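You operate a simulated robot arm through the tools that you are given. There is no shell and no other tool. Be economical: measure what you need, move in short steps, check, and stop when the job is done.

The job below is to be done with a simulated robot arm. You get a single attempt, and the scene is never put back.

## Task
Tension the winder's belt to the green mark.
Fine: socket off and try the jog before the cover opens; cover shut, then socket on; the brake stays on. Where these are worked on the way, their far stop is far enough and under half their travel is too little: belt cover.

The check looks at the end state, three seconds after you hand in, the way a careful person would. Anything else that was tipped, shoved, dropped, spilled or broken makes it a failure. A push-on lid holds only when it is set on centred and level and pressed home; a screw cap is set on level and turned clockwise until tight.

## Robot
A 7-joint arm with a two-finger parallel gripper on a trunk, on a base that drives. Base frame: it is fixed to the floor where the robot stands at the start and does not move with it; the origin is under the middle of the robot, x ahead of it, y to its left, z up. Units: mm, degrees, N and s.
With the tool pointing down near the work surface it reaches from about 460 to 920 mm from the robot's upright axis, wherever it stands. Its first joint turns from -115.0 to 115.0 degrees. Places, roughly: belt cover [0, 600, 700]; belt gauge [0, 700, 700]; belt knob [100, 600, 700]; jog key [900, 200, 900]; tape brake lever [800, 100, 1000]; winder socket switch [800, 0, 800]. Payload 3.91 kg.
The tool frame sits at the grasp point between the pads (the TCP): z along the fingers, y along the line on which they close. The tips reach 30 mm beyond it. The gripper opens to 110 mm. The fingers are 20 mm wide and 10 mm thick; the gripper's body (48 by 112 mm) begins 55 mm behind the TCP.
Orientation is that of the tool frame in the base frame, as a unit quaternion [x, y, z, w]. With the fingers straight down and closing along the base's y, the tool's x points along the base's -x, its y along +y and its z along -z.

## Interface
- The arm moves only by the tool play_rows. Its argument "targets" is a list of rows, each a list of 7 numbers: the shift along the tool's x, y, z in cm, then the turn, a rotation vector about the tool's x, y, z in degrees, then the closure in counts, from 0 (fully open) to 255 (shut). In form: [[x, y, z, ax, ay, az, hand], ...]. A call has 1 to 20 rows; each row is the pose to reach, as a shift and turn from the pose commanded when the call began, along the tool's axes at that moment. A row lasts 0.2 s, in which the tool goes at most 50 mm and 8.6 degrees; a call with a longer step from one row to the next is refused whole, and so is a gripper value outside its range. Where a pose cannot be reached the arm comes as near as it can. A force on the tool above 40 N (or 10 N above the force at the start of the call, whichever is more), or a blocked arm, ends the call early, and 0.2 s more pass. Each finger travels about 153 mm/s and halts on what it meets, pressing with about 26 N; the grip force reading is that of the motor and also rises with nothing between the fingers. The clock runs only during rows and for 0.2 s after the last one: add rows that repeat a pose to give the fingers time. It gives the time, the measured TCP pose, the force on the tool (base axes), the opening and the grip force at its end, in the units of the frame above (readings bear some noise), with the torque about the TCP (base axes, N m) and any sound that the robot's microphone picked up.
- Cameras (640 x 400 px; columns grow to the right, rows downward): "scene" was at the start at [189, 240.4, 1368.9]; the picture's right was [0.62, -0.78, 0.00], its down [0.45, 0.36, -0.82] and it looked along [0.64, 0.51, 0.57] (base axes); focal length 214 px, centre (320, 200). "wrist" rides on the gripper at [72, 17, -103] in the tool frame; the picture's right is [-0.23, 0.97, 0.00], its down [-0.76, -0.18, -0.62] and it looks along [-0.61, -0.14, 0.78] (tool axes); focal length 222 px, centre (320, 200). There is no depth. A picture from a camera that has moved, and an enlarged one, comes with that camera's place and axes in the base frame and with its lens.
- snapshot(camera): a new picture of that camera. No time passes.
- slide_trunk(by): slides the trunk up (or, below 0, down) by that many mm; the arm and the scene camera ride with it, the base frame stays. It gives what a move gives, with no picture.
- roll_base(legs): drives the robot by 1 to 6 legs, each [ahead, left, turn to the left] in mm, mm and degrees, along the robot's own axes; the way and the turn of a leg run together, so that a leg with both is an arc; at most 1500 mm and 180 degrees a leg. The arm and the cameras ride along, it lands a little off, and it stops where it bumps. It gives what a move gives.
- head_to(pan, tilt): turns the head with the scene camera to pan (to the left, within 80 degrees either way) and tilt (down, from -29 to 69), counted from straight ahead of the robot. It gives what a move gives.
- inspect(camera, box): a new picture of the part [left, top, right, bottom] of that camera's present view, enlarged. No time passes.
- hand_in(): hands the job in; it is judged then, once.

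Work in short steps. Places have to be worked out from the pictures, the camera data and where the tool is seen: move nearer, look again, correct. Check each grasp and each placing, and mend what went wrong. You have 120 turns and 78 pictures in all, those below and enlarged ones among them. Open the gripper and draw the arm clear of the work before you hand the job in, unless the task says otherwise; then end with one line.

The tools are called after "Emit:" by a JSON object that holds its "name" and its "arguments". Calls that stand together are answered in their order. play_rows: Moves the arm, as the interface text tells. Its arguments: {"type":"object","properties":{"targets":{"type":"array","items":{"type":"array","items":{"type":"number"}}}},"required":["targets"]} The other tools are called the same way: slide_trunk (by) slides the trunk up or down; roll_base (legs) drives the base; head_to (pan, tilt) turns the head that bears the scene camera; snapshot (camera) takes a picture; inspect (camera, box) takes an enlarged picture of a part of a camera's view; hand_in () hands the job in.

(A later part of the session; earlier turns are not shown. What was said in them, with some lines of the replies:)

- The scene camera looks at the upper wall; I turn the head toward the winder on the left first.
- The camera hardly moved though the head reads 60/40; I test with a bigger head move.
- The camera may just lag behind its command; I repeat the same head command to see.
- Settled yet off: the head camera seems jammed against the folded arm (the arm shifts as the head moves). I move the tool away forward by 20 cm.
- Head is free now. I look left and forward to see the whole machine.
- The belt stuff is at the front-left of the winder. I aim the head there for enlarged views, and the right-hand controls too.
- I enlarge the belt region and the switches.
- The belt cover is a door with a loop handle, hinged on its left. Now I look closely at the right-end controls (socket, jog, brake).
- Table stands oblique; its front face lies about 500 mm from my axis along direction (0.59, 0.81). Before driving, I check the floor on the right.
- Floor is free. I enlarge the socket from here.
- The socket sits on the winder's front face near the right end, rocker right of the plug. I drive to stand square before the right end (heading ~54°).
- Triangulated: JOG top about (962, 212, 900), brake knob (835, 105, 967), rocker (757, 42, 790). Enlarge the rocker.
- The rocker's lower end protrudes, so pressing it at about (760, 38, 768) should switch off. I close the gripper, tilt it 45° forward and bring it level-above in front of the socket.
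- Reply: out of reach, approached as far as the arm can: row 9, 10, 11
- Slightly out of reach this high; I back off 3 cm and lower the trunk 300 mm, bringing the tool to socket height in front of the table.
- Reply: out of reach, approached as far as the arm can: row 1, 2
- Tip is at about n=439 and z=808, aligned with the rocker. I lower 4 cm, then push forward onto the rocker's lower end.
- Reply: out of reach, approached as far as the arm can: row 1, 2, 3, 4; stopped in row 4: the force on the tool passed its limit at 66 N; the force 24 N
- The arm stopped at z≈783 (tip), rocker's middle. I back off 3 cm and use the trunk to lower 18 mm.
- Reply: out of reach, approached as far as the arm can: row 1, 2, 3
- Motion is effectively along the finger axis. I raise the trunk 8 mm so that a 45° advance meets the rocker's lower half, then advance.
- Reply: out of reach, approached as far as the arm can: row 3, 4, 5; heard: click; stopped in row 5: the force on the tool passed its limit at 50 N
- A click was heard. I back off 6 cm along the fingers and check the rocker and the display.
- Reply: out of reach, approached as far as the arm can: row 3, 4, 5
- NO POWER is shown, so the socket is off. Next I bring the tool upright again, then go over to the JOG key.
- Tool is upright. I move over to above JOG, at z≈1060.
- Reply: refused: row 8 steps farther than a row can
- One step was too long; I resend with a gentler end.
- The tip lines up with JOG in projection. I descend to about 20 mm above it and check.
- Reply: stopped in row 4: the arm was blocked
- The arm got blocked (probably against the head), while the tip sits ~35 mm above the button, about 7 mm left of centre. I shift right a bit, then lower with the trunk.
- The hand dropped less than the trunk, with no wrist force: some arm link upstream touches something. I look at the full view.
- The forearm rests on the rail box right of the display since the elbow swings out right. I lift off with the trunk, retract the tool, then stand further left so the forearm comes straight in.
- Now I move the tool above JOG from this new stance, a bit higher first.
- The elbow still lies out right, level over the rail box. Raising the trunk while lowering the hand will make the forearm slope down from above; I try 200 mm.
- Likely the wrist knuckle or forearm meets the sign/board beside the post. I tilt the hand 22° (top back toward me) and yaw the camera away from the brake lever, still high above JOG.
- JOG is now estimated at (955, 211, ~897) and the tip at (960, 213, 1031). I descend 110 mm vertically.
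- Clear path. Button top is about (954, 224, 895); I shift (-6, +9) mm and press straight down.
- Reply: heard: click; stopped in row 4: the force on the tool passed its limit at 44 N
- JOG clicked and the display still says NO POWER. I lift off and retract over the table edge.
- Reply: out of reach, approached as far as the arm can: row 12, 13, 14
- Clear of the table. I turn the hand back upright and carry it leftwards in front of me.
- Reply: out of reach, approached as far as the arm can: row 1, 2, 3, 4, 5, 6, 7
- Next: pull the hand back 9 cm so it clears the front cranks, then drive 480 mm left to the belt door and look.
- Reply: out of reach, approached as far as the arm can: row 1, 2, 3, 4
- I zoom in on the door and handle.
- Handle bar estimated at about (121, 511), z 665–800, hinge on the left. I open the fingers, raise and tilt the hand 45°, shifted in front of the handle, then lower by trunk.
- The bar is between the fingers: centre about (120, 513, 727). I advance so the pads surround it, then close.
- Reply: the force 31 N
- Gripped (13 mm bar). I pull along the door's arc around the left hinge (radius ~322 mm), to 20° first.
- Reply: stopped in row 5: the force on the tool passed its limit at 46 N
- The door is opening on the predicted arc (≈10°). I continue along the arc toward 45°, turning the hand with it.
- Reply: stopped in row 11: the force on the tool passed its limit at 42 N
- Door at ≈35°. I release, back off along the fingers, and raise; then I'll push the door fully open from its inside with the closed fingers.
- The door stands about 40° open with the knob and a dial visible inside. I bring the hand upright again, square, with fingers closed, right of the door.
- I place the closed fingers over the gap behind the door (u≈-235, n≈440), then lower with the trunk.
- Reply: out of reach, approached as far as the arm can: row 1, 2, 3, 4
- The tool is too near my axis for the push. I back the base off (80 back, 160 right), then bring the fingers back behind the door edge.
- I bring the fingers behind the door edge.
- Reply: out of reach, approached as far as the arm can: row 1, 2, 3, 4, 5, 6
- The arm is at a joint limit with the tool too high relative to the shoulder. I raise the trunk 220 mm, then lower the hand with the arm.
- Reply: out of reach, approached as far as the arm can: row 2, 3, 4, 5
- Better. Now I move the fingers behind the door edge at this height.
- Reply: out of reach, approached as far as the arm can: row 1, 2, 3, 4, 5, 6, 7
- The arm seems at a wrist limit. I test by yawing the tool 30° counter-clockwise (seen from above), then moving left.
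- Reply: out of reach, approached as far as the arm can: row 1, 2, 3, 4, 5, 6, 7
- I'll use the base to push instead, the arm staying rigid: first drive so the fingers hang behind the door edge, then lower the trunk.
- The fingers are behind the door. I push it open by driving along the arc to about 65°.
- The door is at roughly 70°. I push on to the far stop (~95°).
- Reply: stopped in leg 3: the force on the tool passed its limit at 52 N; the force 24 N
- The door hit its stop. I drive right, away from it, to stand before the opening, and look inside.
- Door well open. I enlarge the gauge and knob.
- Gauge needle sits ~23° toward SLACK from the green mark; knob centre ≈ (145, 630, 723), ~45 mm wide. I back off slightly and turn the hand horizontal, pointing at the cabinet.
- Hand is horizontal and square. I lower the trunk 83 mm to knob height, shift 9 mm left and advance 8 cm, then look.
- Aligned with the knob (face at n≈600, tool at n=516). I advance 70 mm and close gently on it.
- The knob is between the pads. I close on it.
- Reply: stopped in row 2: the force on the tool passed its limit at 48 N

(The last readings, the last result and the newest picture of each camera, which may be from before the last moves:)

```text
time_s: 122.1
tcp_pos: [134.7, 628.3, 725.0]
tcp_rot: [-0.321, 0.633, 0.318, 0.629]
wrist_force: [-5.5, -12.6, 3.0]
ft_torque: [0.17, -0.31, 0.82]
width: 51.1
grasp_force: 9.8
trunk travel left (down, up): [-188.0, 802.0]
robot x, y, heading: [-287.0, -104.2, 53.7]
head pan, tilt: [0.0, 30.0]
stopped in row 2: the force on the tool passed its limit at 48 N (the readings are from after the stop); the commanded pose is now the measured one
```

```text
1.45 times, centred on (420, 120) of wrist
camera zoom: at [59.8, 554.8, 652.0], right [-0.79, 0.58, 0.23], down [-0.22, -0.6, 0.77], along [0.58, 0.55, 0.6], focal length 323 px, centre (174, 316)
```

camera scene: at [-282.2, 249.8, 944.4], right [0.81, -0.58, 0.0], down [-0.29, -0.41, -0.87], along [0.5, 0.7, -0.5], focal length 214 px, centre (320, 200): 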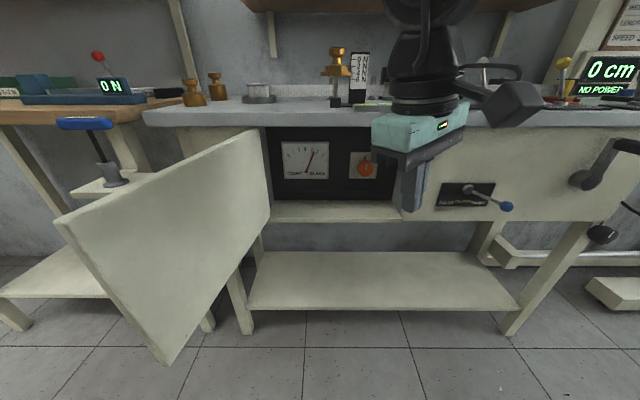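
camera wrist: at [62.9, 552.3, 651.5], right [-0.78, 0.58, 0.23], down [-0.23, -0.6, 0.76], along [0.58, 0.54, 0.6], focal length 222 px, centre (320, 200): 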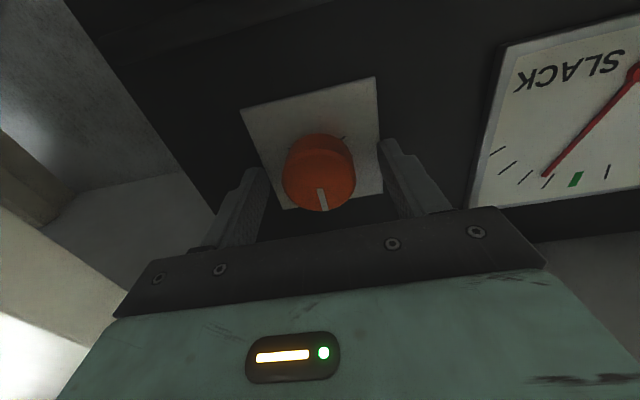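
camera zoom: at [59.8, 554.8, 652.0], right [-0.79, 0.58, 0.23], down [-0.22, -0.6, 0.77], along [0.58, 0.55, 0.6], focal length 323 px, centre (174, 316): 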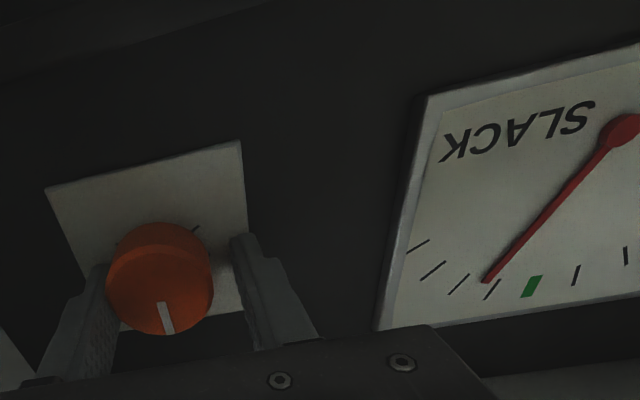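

The right-hand finger (toward +u) touched first; I reopen slightly, shift 6 mm that way and 3 mm back, then close.

Emit:
{"name": "play_rows", "arguments": {"targets": [[0, 0, -0.2, 0, 0, 0, 95], [0, -0.3, -0.4, 0, 0, 0, 95], [0, -0.6, -0.4, 0, 0, 0, 95], [0, -0.6, -0.4, 0, 0, 0, 140], [0, -0.6, -0.4, 0, 0, 0, 255], [0, -0.6, -0.4, 0, 0, 0, 255], [0, -0.6, -0.4, 0, 0, 0, 255]]}}

Emit:
{"name": "inspect", "arguments": {"camera": "wrist", "box": [200, 0, 640, 240]}}

```text
time_s: 123.7
tcp_pos: [138.0, 623.6, 723.7]
tcp_rot: [-0.322, 0.634, 0.318, 0.627]
wrist_force: [2.6, 6.7, 0.6]
ft_torque: [-0.28, 0.21, 1.1]
width: 41.3
grasp_force: 44.9
trunk travel left (down, up): [-188.0, 802.0]
robot x, y, heading: [-286.2, -107.5, 53.7]
head pan, tilt: [0.0, 30.0]
```

```text
1.45 times, centred on (420, 120) of wrist
camera zoom: at [62.0, 549.5, 651.3], right [-0.79, 0.58, 0.23], down [-0.22, -0.6, 0.77], along [0.58, 0.55, 0.6], focal length 323 px, centre (174, 316)
```

zoom: 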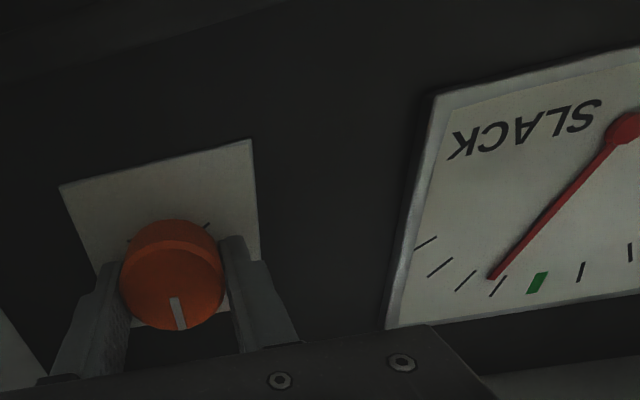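

Gripped (41 mm). I turn it clockwise 24° as a trial and read the gauge.

Emit:
{"name": "play_rows", "arguments": {"targets": [[0, 0, 0, 0, 0, 5, 255], [0, 0, 0, 0, 0, 10, 255], [0, 0, 0, 0, 0, 15, 255], [0, 0, 0, 0, 0, 20, 255], [0, 0, 0, 0, 0, 24, 255], [0, 0, 0, 0, 0, 24, 255]]}}

Emit:
{"name": "inspect", "arguments": {"camera": "scene", "box": [240, 50, 420, 160]}}

```text
time_s: 125.1
tcp_pos: [138.8, 621.7, 723.2]
tcp_rot: [-0.181, 0.686, 0.442, 0.548]
wrist_force: [10.4, 14.4, -1.2]
ft_torque: [0.37, -0.23, 1.34]
width: 41.7
grasp_force: 45.0
trunk travel left (down, up): [-188.0, 802.0]
robot x, y, heading: [-286.7, -108.0, 53.7]
head pan, tilt: [0.0, 30.0]
```

```text
3.56 times, centred on (330, 105) of scene
camera zoom: at [-314.8, 200.9, 861.3], right [0.81, -0.59, 0.0], down [-0.3, -0.4, -0.87], along [0.51, 0.7, -0.5], focal length 763 px, centre (284, 538)
```

zoom: 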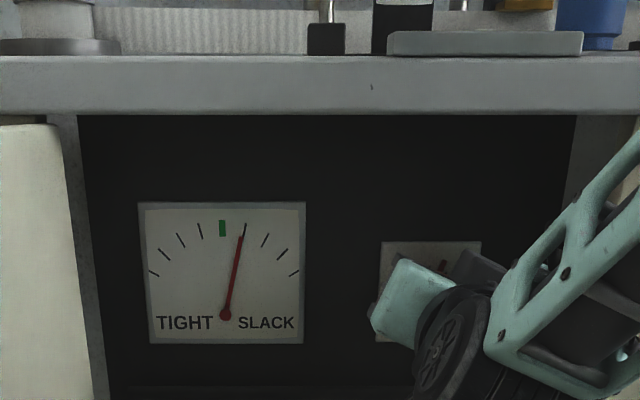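

Clockwise tightens: needle moved ~9° for 24° of knob; about 14° remain. I turn 33° more and check.

Emit:
{"name": "play_rows", "arguments": {"targets": [[0, 0, 0, 0, 0, 5.5, 255], [0, 0, 0, 0, 0, 11, 255], [0, 0, 0, 0, 0, 16.5, 255], [0, 0, 0, 0, 0, 22, 255], [0, 0, 0, 0, 0, 27.5, 255], [0, 0, 0, 0, 0, 33, 255], [0, 0, 0, 0, 0, 33, 255]]}}

Emit:
{"name": "inspect", "arguments": {"camera": "scene", "box": [265, 90, 345, 160]}}

```text
time_s: 126.7
tcp_pos: [140.4, 621.3, 722.9]
tcp_rot: [0.023, 0.71, 0.578, 0.4]
wrist_force: [21.9, 6.1, -5.5]
ft_torque: [0.49, -0.41, 0.99]
width: 41.5
grasp_force: 44.9
trunk travel left (down, up): [-188.0, 802.0]
robot x, y, heading: [-286.8, -107.0, 54.0]
head pan, tilt: [0.0, 30.0]
```

```text
5.71 times, centred on (305, 125) of scene
camera zoom: at [-314.5, 200.9, 861.4], right [0.81, -0.59, 0.0], down [-0.3, -0.4, -0.87], along [0.51, 0.7, -0.5], focal length 1226 px, centre (406, 629)
```

zoom: 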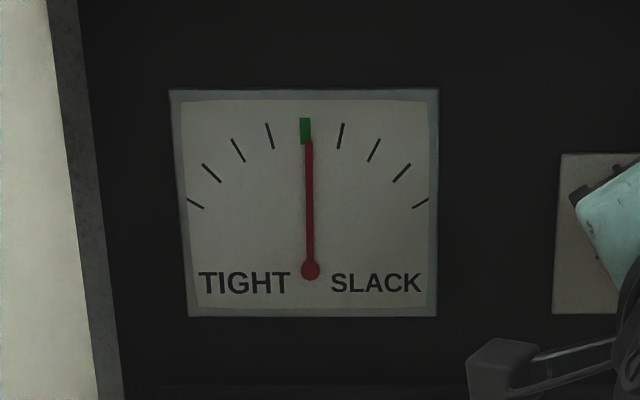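

Nearly there: about 1.5° of needle remain. I turn 4° more.

Emit:
{"name": "play_rows", "arguments": {"targets": [[0, 0, 0, 0, 0, 2, 255], [0, 0, 0, 0, 0, 4, 255], [0, 0, 0, 0, 0, 4, 255]]}}

Emit:
{"name": "inspect", "arguments": {"camera": "scene", "box": [280, 100, 330, 150]}}

```text
time_s: 127.5
tcp_pos: [138.5, 620.2, 721.5]
tcp_rot: [0.047, 0.709, 0.593, 0.38]
wrist_force: [21.1, -7.6, -11.8]
ft_torque: [0.7, -0.59, 0.24]
width: 41.6
grasp_force: 45.3
trunk travel left (down, up): [-188.0, 802.0]
robot x, y, heading: [-285.4, -107.7, 53.9]
head pan, tilt: [0.0, 30.0]
```

```text
8.00 times, centred on (305, 125) of scene
camera zoom: at [-314.5, 200.6, 861.4], right [0.81, -0.59, 0.0], down [-0.3, -0.4, -0.87], along [0.51, 0.7, -0.5], focal length 1716 px, centre (440, 800)
```

zoom: 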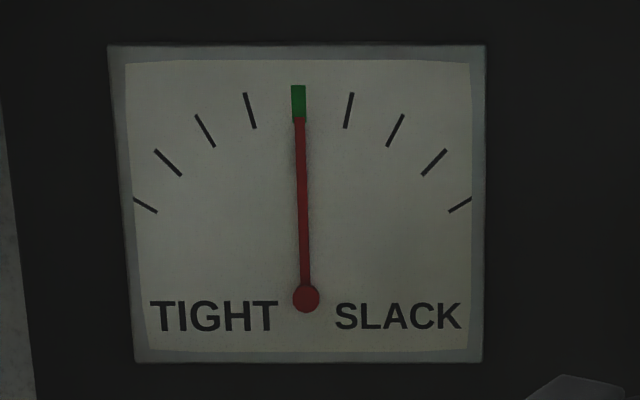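

The needle is on the green mark. I release, retreat straight out, and unroll the hand.

Emit:
{"name": "play_rows", "arguments": {"targets": [[0, 0, 0, 0, 0, 0, 170], [0, 0, 0, 0, 0, 0, 80], [0, 0, 0, 0, 0, 0, 80], [0, 0, -3, 0, 0, 0, 80], [0, 0, -6, 0, 0, 0, 80], [0, 0, -9, 0, 0, 0, 80], [0, 0, -12, 0, 0, 0, 80], [0, 0, -14, 0, 0, -8, 150], [0, 0, -14, 0, 0, -16, 255], [0, 0, -14, 0, 0, -24, 255], [0, 0, -14, 0, 0, -32, 255], [0, 0, -14, 0, 0, -40, 255], [0, 0, -14, 0, 0, -48, 255], [0, 0, -14, 0, 0, -56, 255], [0, 0, -14, 0, 0, -61, 255], [0, 0, -14, 0, 0, -61, 255]]}}

Emit:
{"name": "snapshot", "arguments": {"camera": "scene"}}

```text
time_s: 130.9
tcp_pos: [54.4, 509.1, 724.5]
tcp_rot: [-0.322, 0.633, 0.318, 0.628]
wrist_force: [-0.2, -0.5, 0.0]
ft_torque: [-0.01, -0.01, 0.01]
width: 0.1
grasp_force: 25.7
trunk travel left (down, up): [-188.0, 802.0]
robot x, y, heading: [-285.7, -104.4, 53.7]
head pan, tilt: [0.0, 30.0]
```

```text
12 pictures are left
camera scene: at [-315.2, 200.6, 861.5], right [0.81, -0.59, 0.0], down [-0.3, -0.4, -0.87], along [0.51, 0.7, -0.5], focal length 214 px, centre (320, 200)
```

scene: 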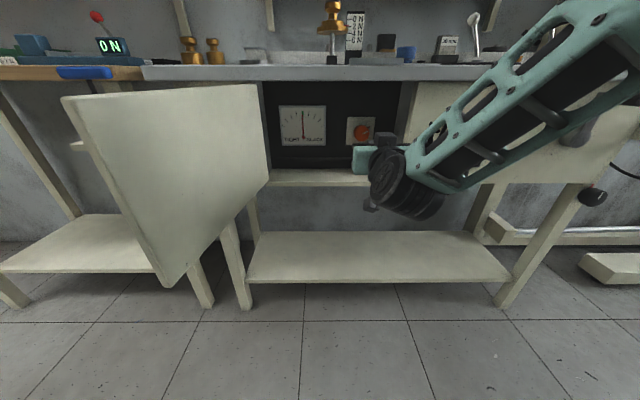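

The gauge reads on the mark and the knob is free. Next I close the door: raise 230 mm, and retract the hand to shorten my reach before passing over the door to its left.

Emit:
{"name": "slide_trunk", "arguments": {"by": 230}}

Emit:
{"name": "play_rows", "arguments": {"targets": [[0, 0, -3.5, 0, 0, 0, 255], [0, 0, -7, 0, 0, 0, 255], [0, 0, -10.5, 0, 0, 0, 255], [0, 0, -14, 0, 0, 0, 255], [0, 0, -14, 0, 0, 0, 255]]}}

Emit:
{"name": "head_to", "arguments": {"pan": 80, "tilt": 45}}

Emit:
{"name": "snapshot", "arguments": {"camera": "scene"}}

```text
time_s: 133.3
tcp_pos: [54.2, 509.2, 954.5]
tcp_rot: [-0.32, 0.634, 0.317, 0.628]
wrist_force: [-0.4, 0.2, 0.4]
ft_torque: [-0.01, 0.03, 0.02]
width: 0.3
grasp_force: 25.6
trunk travel left (down, up): [-418.0, 572.0]
robot x, y, heading: [-285.7, -106.8, 53.6]
head pan, tilt: [0.0, 30.0]
```

```text
time_s: 134.6
tcp_pos: [-32.2, 404.1, 958.5]
tcp_rot: [-0.32, 0.634, 0.317, 0.628]
wrist_force: [0.5, 0.3, -0.9]
ft_torque: [-0.05, 0.01, 0.01]
width: 0.2
grasp_force: 25.9
out of reach, approached as far as the arm can: row 4, 5
trunk travel left (down, up): [-418.0, 572.0]
robot x, y, heading: [-284.5, -106.9, 53.6]
head pan, tilt: [0.0, 30.0]
```

```text
time_s: 136.1
tcp_pos: [-31.9, 404.5, 960.1]
tcp_rot: [-0.321, 0.634, 0.317, 0.628]
wrist_force: [-0.9, 0.2, -0.4]
ft_torque: [0.02, -0.01, -0.04]
width: 0.0
grasp_force: 25.7
trunk travel left (down, up): [-418.0, 572.0]
robot x, y, heading: [-284.1, -106.3, 53.8]
head pan, tilt: [80.0, 45.0]
```

```text
11 pictures are left
camera scene: at [-424.8, 186.3, 1068.9], right [0.72, 0.69, 0.0], down [0.49, -0.51, -0.71], along [-0.49, 0.51, -0.71], focal length 214 px, centre (320, 200)
```

scene: 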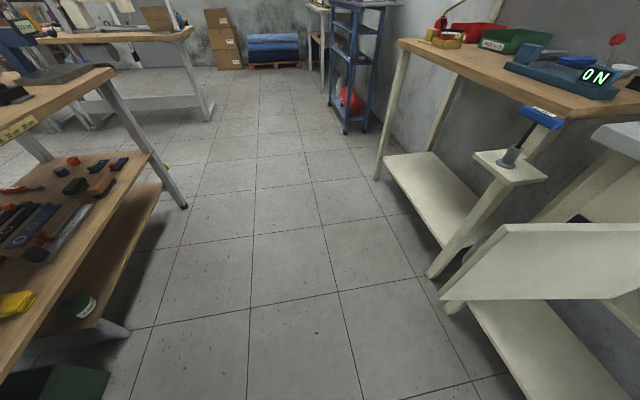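

There's a tool bench behind at n≈-880; I must stay ahead of n≈-500. I drive back 160, then left 425 with the hand passing over the door, and look.

Emit:
{"name": "roll_base", "arguments": {"legs": [[-160, 0, 0], [0, 425, 0]]}}

Emit:
{"name": "head_to", "arguments": {"pan": -10, "tilt": 40}}

Emit:
{"name": "snapshot", "arguments": {"camera": "scene"}}

```text
time_s: 139.6
tcp_pos: [-455.7, 523.5, 958.1]
tcp_rot: [-0.32, 0.634, 0.317, 0.628]
wrist_force: [-0.2, -0.2, 0.1]
ft_torque: [-0.02, 0.01, 0.0]
width: 0.0
grasp_force: 26.5
trunk travel left (down, up): [-418.0, 572.0]
robot x, y, heading: [-714.0, 12.2, 53.6]
head pan, tilt: [80.0, 45.0]
```

```text
time_s: 141.3
tcp_pos: [-454.3, 521.5, 959.1]
tcp_rot: [-0.319, 0.634, 0.316, 0.629]
wrist_force: [-0.6, 0.1, -0.3]
ft_torque: [0.01, 0.0, 0.02]
width: 0.0
grasp_force: 26.5
trunk travel left (down, up): [-418.0, 572.0]
robot x, y, heading: [-712.8, 10.7, 53.5]
head pan, tilt: [-10.0, 40.0]
```

```text
10 pictures are left
camera scene: at [-731.1, 304.9, 1076.1], right [0.69, -0.72, 0.0], down [-0.47, -0.44, -0.77], along [0.55, 0.53, -0.64], focal length 214 px, centre (320, 200)
```

scene: 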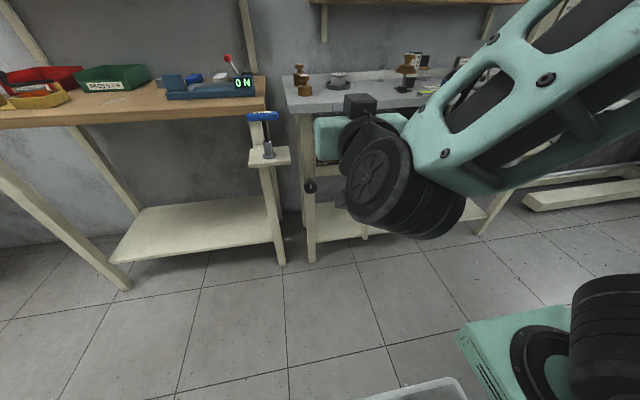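

Tip is left of the door at (u -676, n 181). I lower to z≈725 and push the door rightward along its closing arc to ~40°.

Emit:
{"name": "slide_trunk", "arguments": {"by": -230}}

Emit:
{"name": "roll_base", "arguments": {"legs": [[-10, -170, 0], [16, -90, 0], [39, -82, 0], [60, -69, 0]]}}

Emit:
{"name": "snapshot", "arguments": {"camera": "scene"}}

```text
time_s: 143.7
tcp_pos: [-457.0, 522.2, 729.6]
tcp_rot: [-0.319, 0.634, 0.316, 0.629]
wrist_force: [0.4, -0.7, 0.8]
ft_torque: [0.01, -0.02, 0.01]
width: 0.0
grasp_force: 26.2
trunk travel left (down, up): [-188.0, 802.0]
robot x, y, heading: [-714.9, 9.3, 53.8]
head pan, tilt: [-10.0, 40.0]
```

```text
time_s: 147.3
tcp_pos: [-63.2, 363.5, 728.7]
tcp_rot: [-0.322, 0.633, 0.319, 0.628]
wrist_force: [0.0, -0.4, -0.1]
ft_torque: [0.02, -0.01, 0.02]
width: 0.3
grasp_force: 25.9
trunk travel left (down, up): [-188.0, 802.0]
robot x, y, heading: [-319.3, -146.8, 53.9]
head pan, tilt: [-10.0, 40.0]
```

```text
9 pictures are left
camera scene: at [-338.2, 145.2, 846.1], right [0.69, -0.72, 0.0], down [-0.46, -0.45, -0.77], along [0.55, 0.53, -0.64], focal length 214 px, centre (320, 200)
```

scene: 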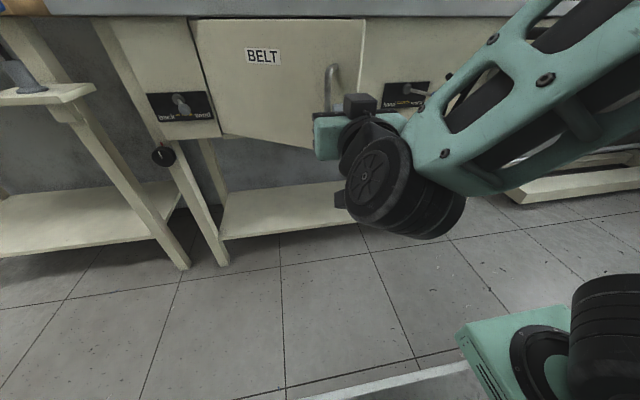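

The door follows well. I continue to about 6°, then finish with the arm.

Emit:
{"name": "roll_base", "arguments": {"legs": [[75, -53, 0], [72, -20, 0], [38, -3, 0]]}}

Emit:
{"name": "snapshot", "arguments": {"camera": "scene"}}

```text
time_s: 149.5
tcp_pos: [110.4, 470.4, 728.6]
tcp_rot: [-0.32, 0.634, 0.317, 0.629]
wrist_force: [-0.3, -0.1, 0.0]
ft_torque: [0.02, -0.03, -0.01]
width: 0.0
grasp_force: 26.3
trunk travel left (down, up): [-188.0, 802.0]
robot x, y, heading: [-147.1, -44.4, 53.4]
head pan, tilt: [-10.0, 40.0]
```

```text
8 pictures are left
camera scene: at [-165.8, 252.2, 846.1], right [0.69, -0.72, 0.0], down [-0.46, -0.44, -0.77], along [0.55, 0.53, -0.64], focal length 214 px, centre (320, 200)
```

scene: 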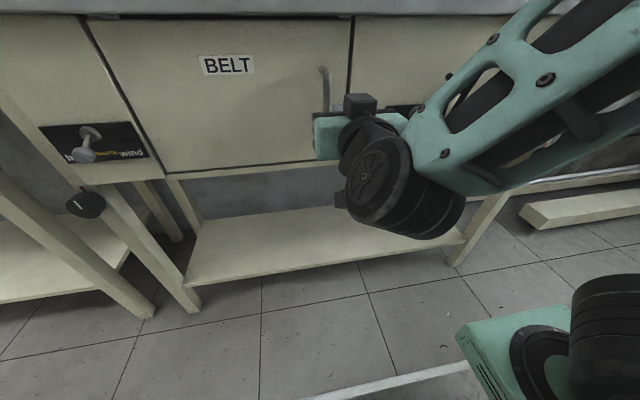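

The door looks almost shut. I press it home with fingertips in small steps until the force rises.

Emit:
{"name": "play_rows", "arguments": {"targets": [[0, 0, 1, 0, 0, 0, 255], [0, 0, 2, 0, 0, 0, 255], [0, 0, 2.8, 0, 0, 0, 255], [0, 0, 3.5, 0, 0, 0, 255], [0, 0, 4.1, 0, 0, 0, 255], [0, 0, 4.7, 0, 0, 0, 255], [0, 0, 5.2, 0, 0, 0, 255], [0, 0, 5.7, 0, 0, 0, 255]]}}

```text
time_s: 150.7
tcp_pos: [130.6, 498.0, 727.5]
tcp_rot: [-0.322, 0.633, 0.317, 0.628]
wrist_force: [-4.2, -15.3, 4.5]
ft_torque: [0.01, 0.03, 0.21]
width: 0.0
grasp_force: 25.9
trunk travel left (down, up): [-188.0, 802.0]
robot x, y, heading: [-148.8, -42.4, 54.1]
head pan, tilt: [-10.0, 40.0]
stopped in row 5: the force on the tool passed its limit at 51 N (the readings are from after the stop); the commanded pose is now the measured one
```

Firm stop at n≈509: shut. I back off and check the gap.

Emit:
{"name": "play_rows", "arguments": {"targets": [[0, 0, -3, 0, 0, 0, 255], [0, 0, -6, 0, 0, 0, 255], [0, 0, -9, 0, 0, 0, 255], [0, 0, -9, 0, 0, 0, 255]]}}

Emit:
{"name": "inspect", "arguments": {"camera": "scene", "box": [70, 0, 390, 200]}}

```text
time_s: 151.7
tcp_pos: [66.5, 444.2, 736.9]
tcp_rot: [-0.321, 0.633, 0.317, 0.629]
wrist_force: [-0.9, -1.1, -0.4]
ft_torque: [-0.02, -0.03, 0.0]
width: 0.0
grasp_force: 26.0
out of reach, approached as far as the arm can: row 2, 3, 4
trunk travel left (down, up): [-188.0, 802.0]
robot x, y, heading: [-143.3, -40.6, 53.6]
head pan, tilt: [-10.0, 40.0]
```

```text
2.00 times, centred on (230, 100) of scene
camera zoom: at [-165.9, 252.0, 846.1], right [0.69, -0.72, 0.0], down [-0.46, -0.44, -0.77], along [0.55, 0.53, -0.64], focal length 429 px, centre (500, 400)
```

zoom: 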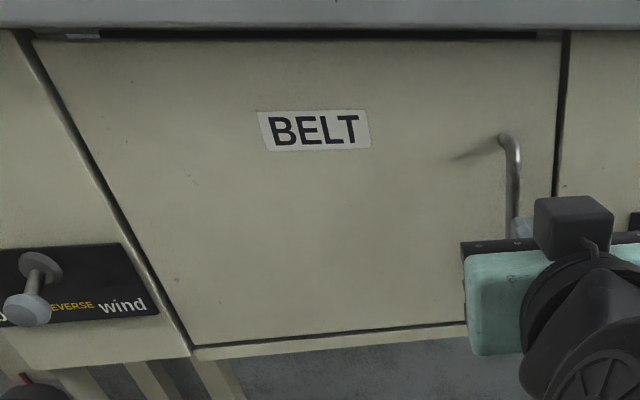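

Cover is shut flush. Now to the socket: back off 120, drive 790 right, raise 60 mm, and roll the hand so the camera points away from the plug.

Emit:
{"name": "roll_base", "arguments": {"legs": [[-120, 0, 0], [0, -790, 0]]}}

Emit:
{"name": "slide_trunk", "arguments": {"by": 60}}

Emit:
{"name": "play_rows", "arguments": {"targets": [[0, 0, 0, 0, 0, -8, 255], [0, 0, 0, 0, 0, -16, 255], [0, 0, 0, 0, 0, -24, 255], [0, 0, 0, 0, 0, -32, 255], [0, 0, 0, 0, 0, -40, 255], [0, 0, 0, 0, 0, -48, 255], [0, 0, 0, 0, 0, -56, 255], [0, 0, 0, 0, 0, -64, 255], [0, 0, 0, 0, 0, -72, 255], [0, 0, 0, 0, 0, -80, 255], [0, 0, 0, 0, 0, -88, 255], [0, 0, 0, 0, 0, -88, 255]]}}

Emit:
{"name": "snapshot", "arguments": {"camera": "wrist"}}

```text
time_s: 156.8
tcp_pos: [633.6, -121.8, 736.3]
tcp_rot: [-0.322, 0.633, 0.318, 0.628]
wrist_force: [-0.4, -0.1, 0.2]
ft_torque: [0.0, 0.0, 0.01]
width: 0.1
grasp_force: 26.4
trunk travel left (down, up): [-188.0, 802.0]
robot x, y, heading: [423.7, -607.8, 54.0]
head pan, tilt: [-10.0, 40.0]
```

```text
time_s: 157.8
tcp_pos: [634.5, -123.3, 796.0]
tcp_rot: [-0.323, 0.634, 0.317, 0.628]
wrist_force: [-0.2, 0.5, 0.5]
ft_torque: [-0.02, -0.01, 0.03]
width: 0.0
grasp_force: 25.7
trunk travel left (down, up): [-248.0, 742.0]
robot x, y, heading: [423.5, -608.1, 54.1]
head pan, tilt: [-10.0, 40.0]
```

```text
time_s: 160.4
tcp_pos: [633.9, -122.5, 796.3]
tcp_rot: [0.672, -0.231, 0.209, -0.672]
wrist_force: [-0.4, -0.6, -0.9]
ft_torque: [-0.02, 0.03, 0.03]
width: 0.0
grasp_force: 26.2
trunk travel left (down, up): [-248.0, 742.0]
robot x, y, heading: [421.3, -609.7, 53.8]
head pan, tilt: [-10.0, 40.0]
```

```text
6 pictures are left
camera wrist: at [631.4, -248.2, 777.4], right [-0.21, 0.14, -0.97], down [-0.98, -0.05, 0.21], along [-0.02, 0.99, 0.15], focal length 222 px, centre (320, 200)
```

wrist: 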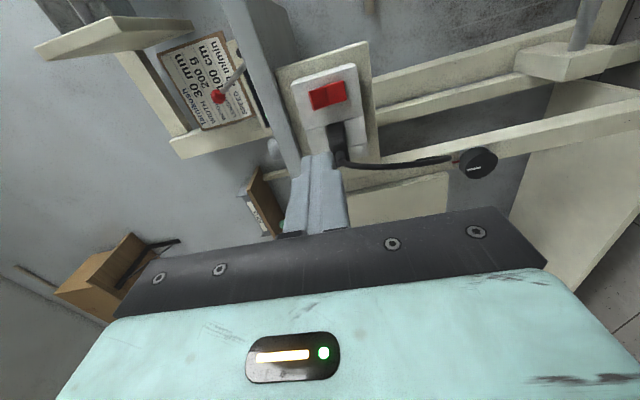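

Rocker centre at (754, 40, 783), top end z≈804; my tip is on its line at z=796. I drive ahead 125 mm and re-read.

Emit:
{"name": "roll_base", "arguments": {"legs": [[125, 0, 0]]}}

Emit:
{"name": "snapshot", "arguments": {"camera": "wrist"}}

```text
time_s: 161.6
tcp_pos: [709.2, -24.9, 797.1]
tcp_rot: [0.672, -0.233, 0.209, -0.671]
wrist_force: [0.4, 1.0, 0.2]
ft_torque: [0.01, 0.02, -0.01]
width: 0.0
grasp_force: 26.0
trunk travel left (down, up): [-248.0, 742.0]
robot x, y, heading: [493.1, -513.0, 53.4]
head pan, tilt: [-10.0, 40.0]
```

```text
5 pictures are left
camera wrist: at [705.3, -150.2, 777.3], right [-0.21, 0.15, -0.97], down [-0.98, -0.05, 0.21], along [-0.02, 0.99, 0.15], focal length 222 px, centre (320, 200)
```

wrist: 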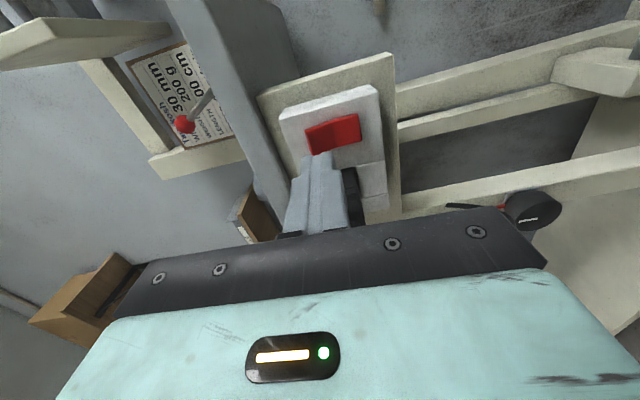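

Aligned (u 586 both). I press forward onto the upper end.

Emit:
{"name": "play_rows", "arguments": {"targets": [[0, 0, 1.5, 0, 0, 0, 255], [0, 0, 2.7, 0, 0, 0, 255], [0, 0, 3.4, 0, 0, 0, 255], [0, 0, 4, 0, 0, 0, 255], [0, 0, 4.5, 0, 0, 0, 255], [0, 0, 5, 0, 0, 0, 255], [0, 0, 5.4, 0, 0, 0, 255]]}}

```text
time_s: 163.2
tcp_pos: [737.3, 15.3, 793.7]
tcp_rot: [0.673, -0.231, 0.209, -0.671]
wrist_force: [-3.4, -13.7, 5.3]
ft_torque: [0.05, -0.1, -0.11]
width: 0.0
grasp_force: 25.8
trunk travel left (down, up): [-248.0, 742.0]
robot x, y, heading: [493.0, -508.0, 53.5]
head pan, tilt: [-10.0, 40.0]
heard: click
stopped in row 7: the force on the tool passed its limit at 50 N (the readings are from after the stop); the commanded pose is now the measured one
```

Click heard. I back off, drive back a little, and check the display and rocker.

Emit:
{"name": "play_rows", "arguments": {"targets": [[0, 0, -3, 0, 0, 0, 255], [0, 0, -6, 0, 0, 0, 120], [0, 0, -6, 0, 0, 0, 0], [0, 0, -6, 0, 0, 0, 0]]}}

Emit:
{"name": "roll_base", "arguments": {"legs": [[-150, 0, 0]]}}

Emit:
{"name": "slide_trunk", "arguments": {"by": 200}}

Emit:
{"name": "head_to", "arguments": {"pan": 0, "tilt": 25}}

Emit:
{"name": "snapshot", "arguments": {"camera": "scene"}}

```text
time_s: 164.2
tcp_pos: [701.6, -29.9, 796.7]
tcp_rot: [0.672, -0.232, 0.21, -0.671]
wrist_force: [-1.0, -0.4, 0.5]
ft_torque: [0.0, 0.0, 0.0]
width: 110.1
grasp_force: 0.1
trunk travel left (down, up): [-248.0, 742.0]
robot x, y, heading: [495.5, -506.6, 53.5]
head pan, tilt: [-10.0, 40.0]
```

```text
time_s: 165.6
tcp_pos: [621.6, -129.7, 796.4]
tcp_rot: [0.673, -0.229, 0.206, -0.673]
wrist_force: [1.2, 0.0, -0.6]
ft_torque: [-0.01, -0.06, 0.02]
width: 110.1
grasp_force: 0.1
trunk travel left (down, up): [-248.0, 742.0]
robot x, y, heading: [423.3, -607.5, 54.1]
head pan, tilt: [-10.0, 40.0]
stopped in leg 1: the robot was blocked; the commanded pose is now the measured one
```

```text
time_s: 167.8
tcp_pos: [621.1, -129.6, 997.6]
tcp_rot: [-0.673, 0.23, -0.206, 0.673]
wrist_force: [-0.7, -0.2, -0.6]
ft_torque: [0.0, -0.01, -0.01]
width: 110.0
grasp_force: 0.0
trunk travel left (down, up): [-448.0, 542.0]
robot x, y, heading: [421.5, -612.6, 53.8]
head pan, tilt: [-10.0, 40.0]
```

```text
time_s: 168.5
tcp_pos: [621.7, -129.6, 997.1]
tcp_rot: [0.673, -0.229, 0.206, -0.672]
wrist_force: [0.5, 0.3, 0.4]
ft_torque: [0.01, 0.0, -0.01]
width: 110.2
grasp_force: 0.1
trunk travel left (down, up): [-448.0, 542.0]
robot x, y, heading: [420.8, -612.7, 53.6]
head pan, tilt: [0.0, 25.0]
```

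```text
4 pictures are left
camera scene: at [392.1, -301.7, 1129.3], right [0.81, -0.59, 0.0], down [-0.25, -0.34, -0.91], along [0.53, 0.73, -0.42], focal length 214 px, centre (320, 200)
```

scene: 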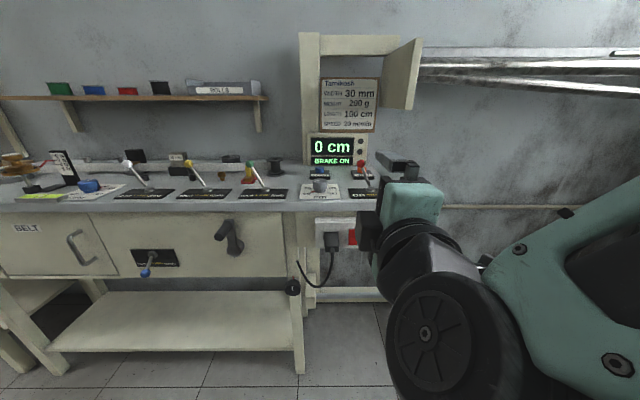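

Power is back, BRAKE ON, 0 cm. The base reported being blocked while backing, so I move ahead 80 and look behind on both sides.

Emit:
{"name": "roll_base", "arguments": {"legs": [[80, 0, 0]]}}

Emit:
{"name": "head_to", "arguments": {"pan": 80, "tilt": 45}}

Emit:
{"name": "snapshot", "arguments": {"camera": "scene"}}

Emit:
{"name": "head_to", "arguments": {"pan": -80, "tilt": 40}}

Emit:
{"name": "snapshot", "arguments": {"camera": "scene"}}

```text
time_s: 169.6
tcp_pos: [670.9, -65.9, 997.7]
tcp_rot: [-0.672, 0.231, -0.207, 0.672]
wrist_force: [0.1, 0.8, 0.7]
ft_torque: [0.0, -0.02, -0.01]
width: 109.8
grasp_force: 0.0
trunk travel left (down, up): [-448.0, 542.0]
robot x, y, heading: [465.6, -545.2, 53.8]
head pan, tilt: [0.0, 25.0]
```

```text
time_s: 171.1
tcp_pos: [671.1, -65.2, 998.3]
tcp_rot: [0.672, -0.231, 0.207, -0.672]
wrist_force: [0.3, -0.1, 0.9]
ft_torque: [-0.02, 0.0, -0.02]
width: 109.9
grasp_force: 0.1
trunk travel left (down, up): [-448.0, 542.0]
robot x, y, heading: [468.4, -545.3, 54.0]
head pan, tilt: [80.0, 45.0]
```

```text
3 pictures are left
camera scene: at [329.3, -252.6, 1098.9], right [0.72, 0.69, 0.0], down [0.49, -0.51, -0.71], along [-0.49, 0.51, -0.71], focal length 214 px, centre (320, 200)
```

scene: 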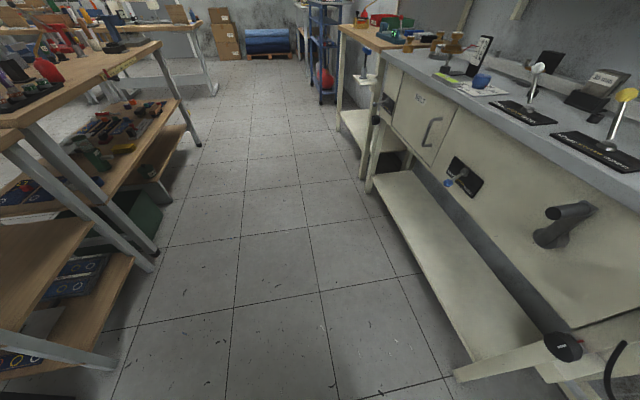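

```text
time_s: 173.6
tcp_pos: [671.2, -65.8, 997.3]
tcp_rot: [0.673, -0.23, 0.207, -0.672]
wrist_force: [0.4, 0.1, 0.0]
ft_torque: [0.0, 0.02, 0.02]
width: 110.2
grasp_force: 0.1
trunk travel left (down, up): [-448.0, 542.0]
robot x, y, heading: [467.8, -545.8, 53.6]
head pan, tilt: [-80.0, 40.0]
```

```text
2 pictures are left
camera scene: at [461.7, -349.0, 1106.1], right [-0.44, -0.9, 0.0], down [-0.58, 0.28, -0.77], along [0.69, -0.34, -0.64], focal length 214 px, centre (320, 200)
```

scene: 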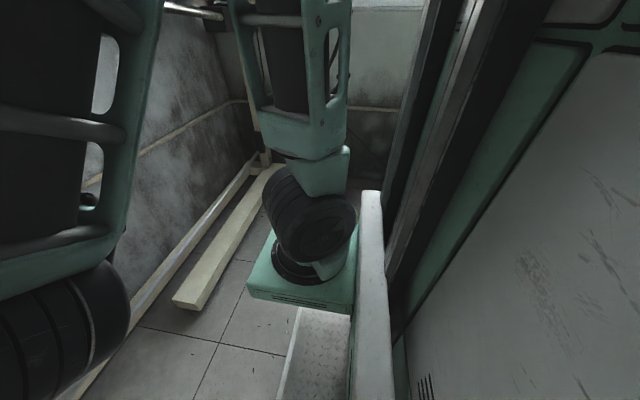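

The bench behind shows nothing disturbed. The gripper is open and clear, power is on, the cover is shut, and the brake is on. I hand in.

Emit:
{"name": "hand_in", "arguments": {}}

```text
The job is handed in.
```

The belt is tensioned to the green mark. I switched the socket off and tried the jog (nothing moved) before opening the cover, then shut the cover and switched the socket back on; the brake stayed on throughout. While backing away at the end, the base bumped something behind it; I moved ahead at once and saw nothing disturbed, but the spot directly behind the robot was out of the camera's view.
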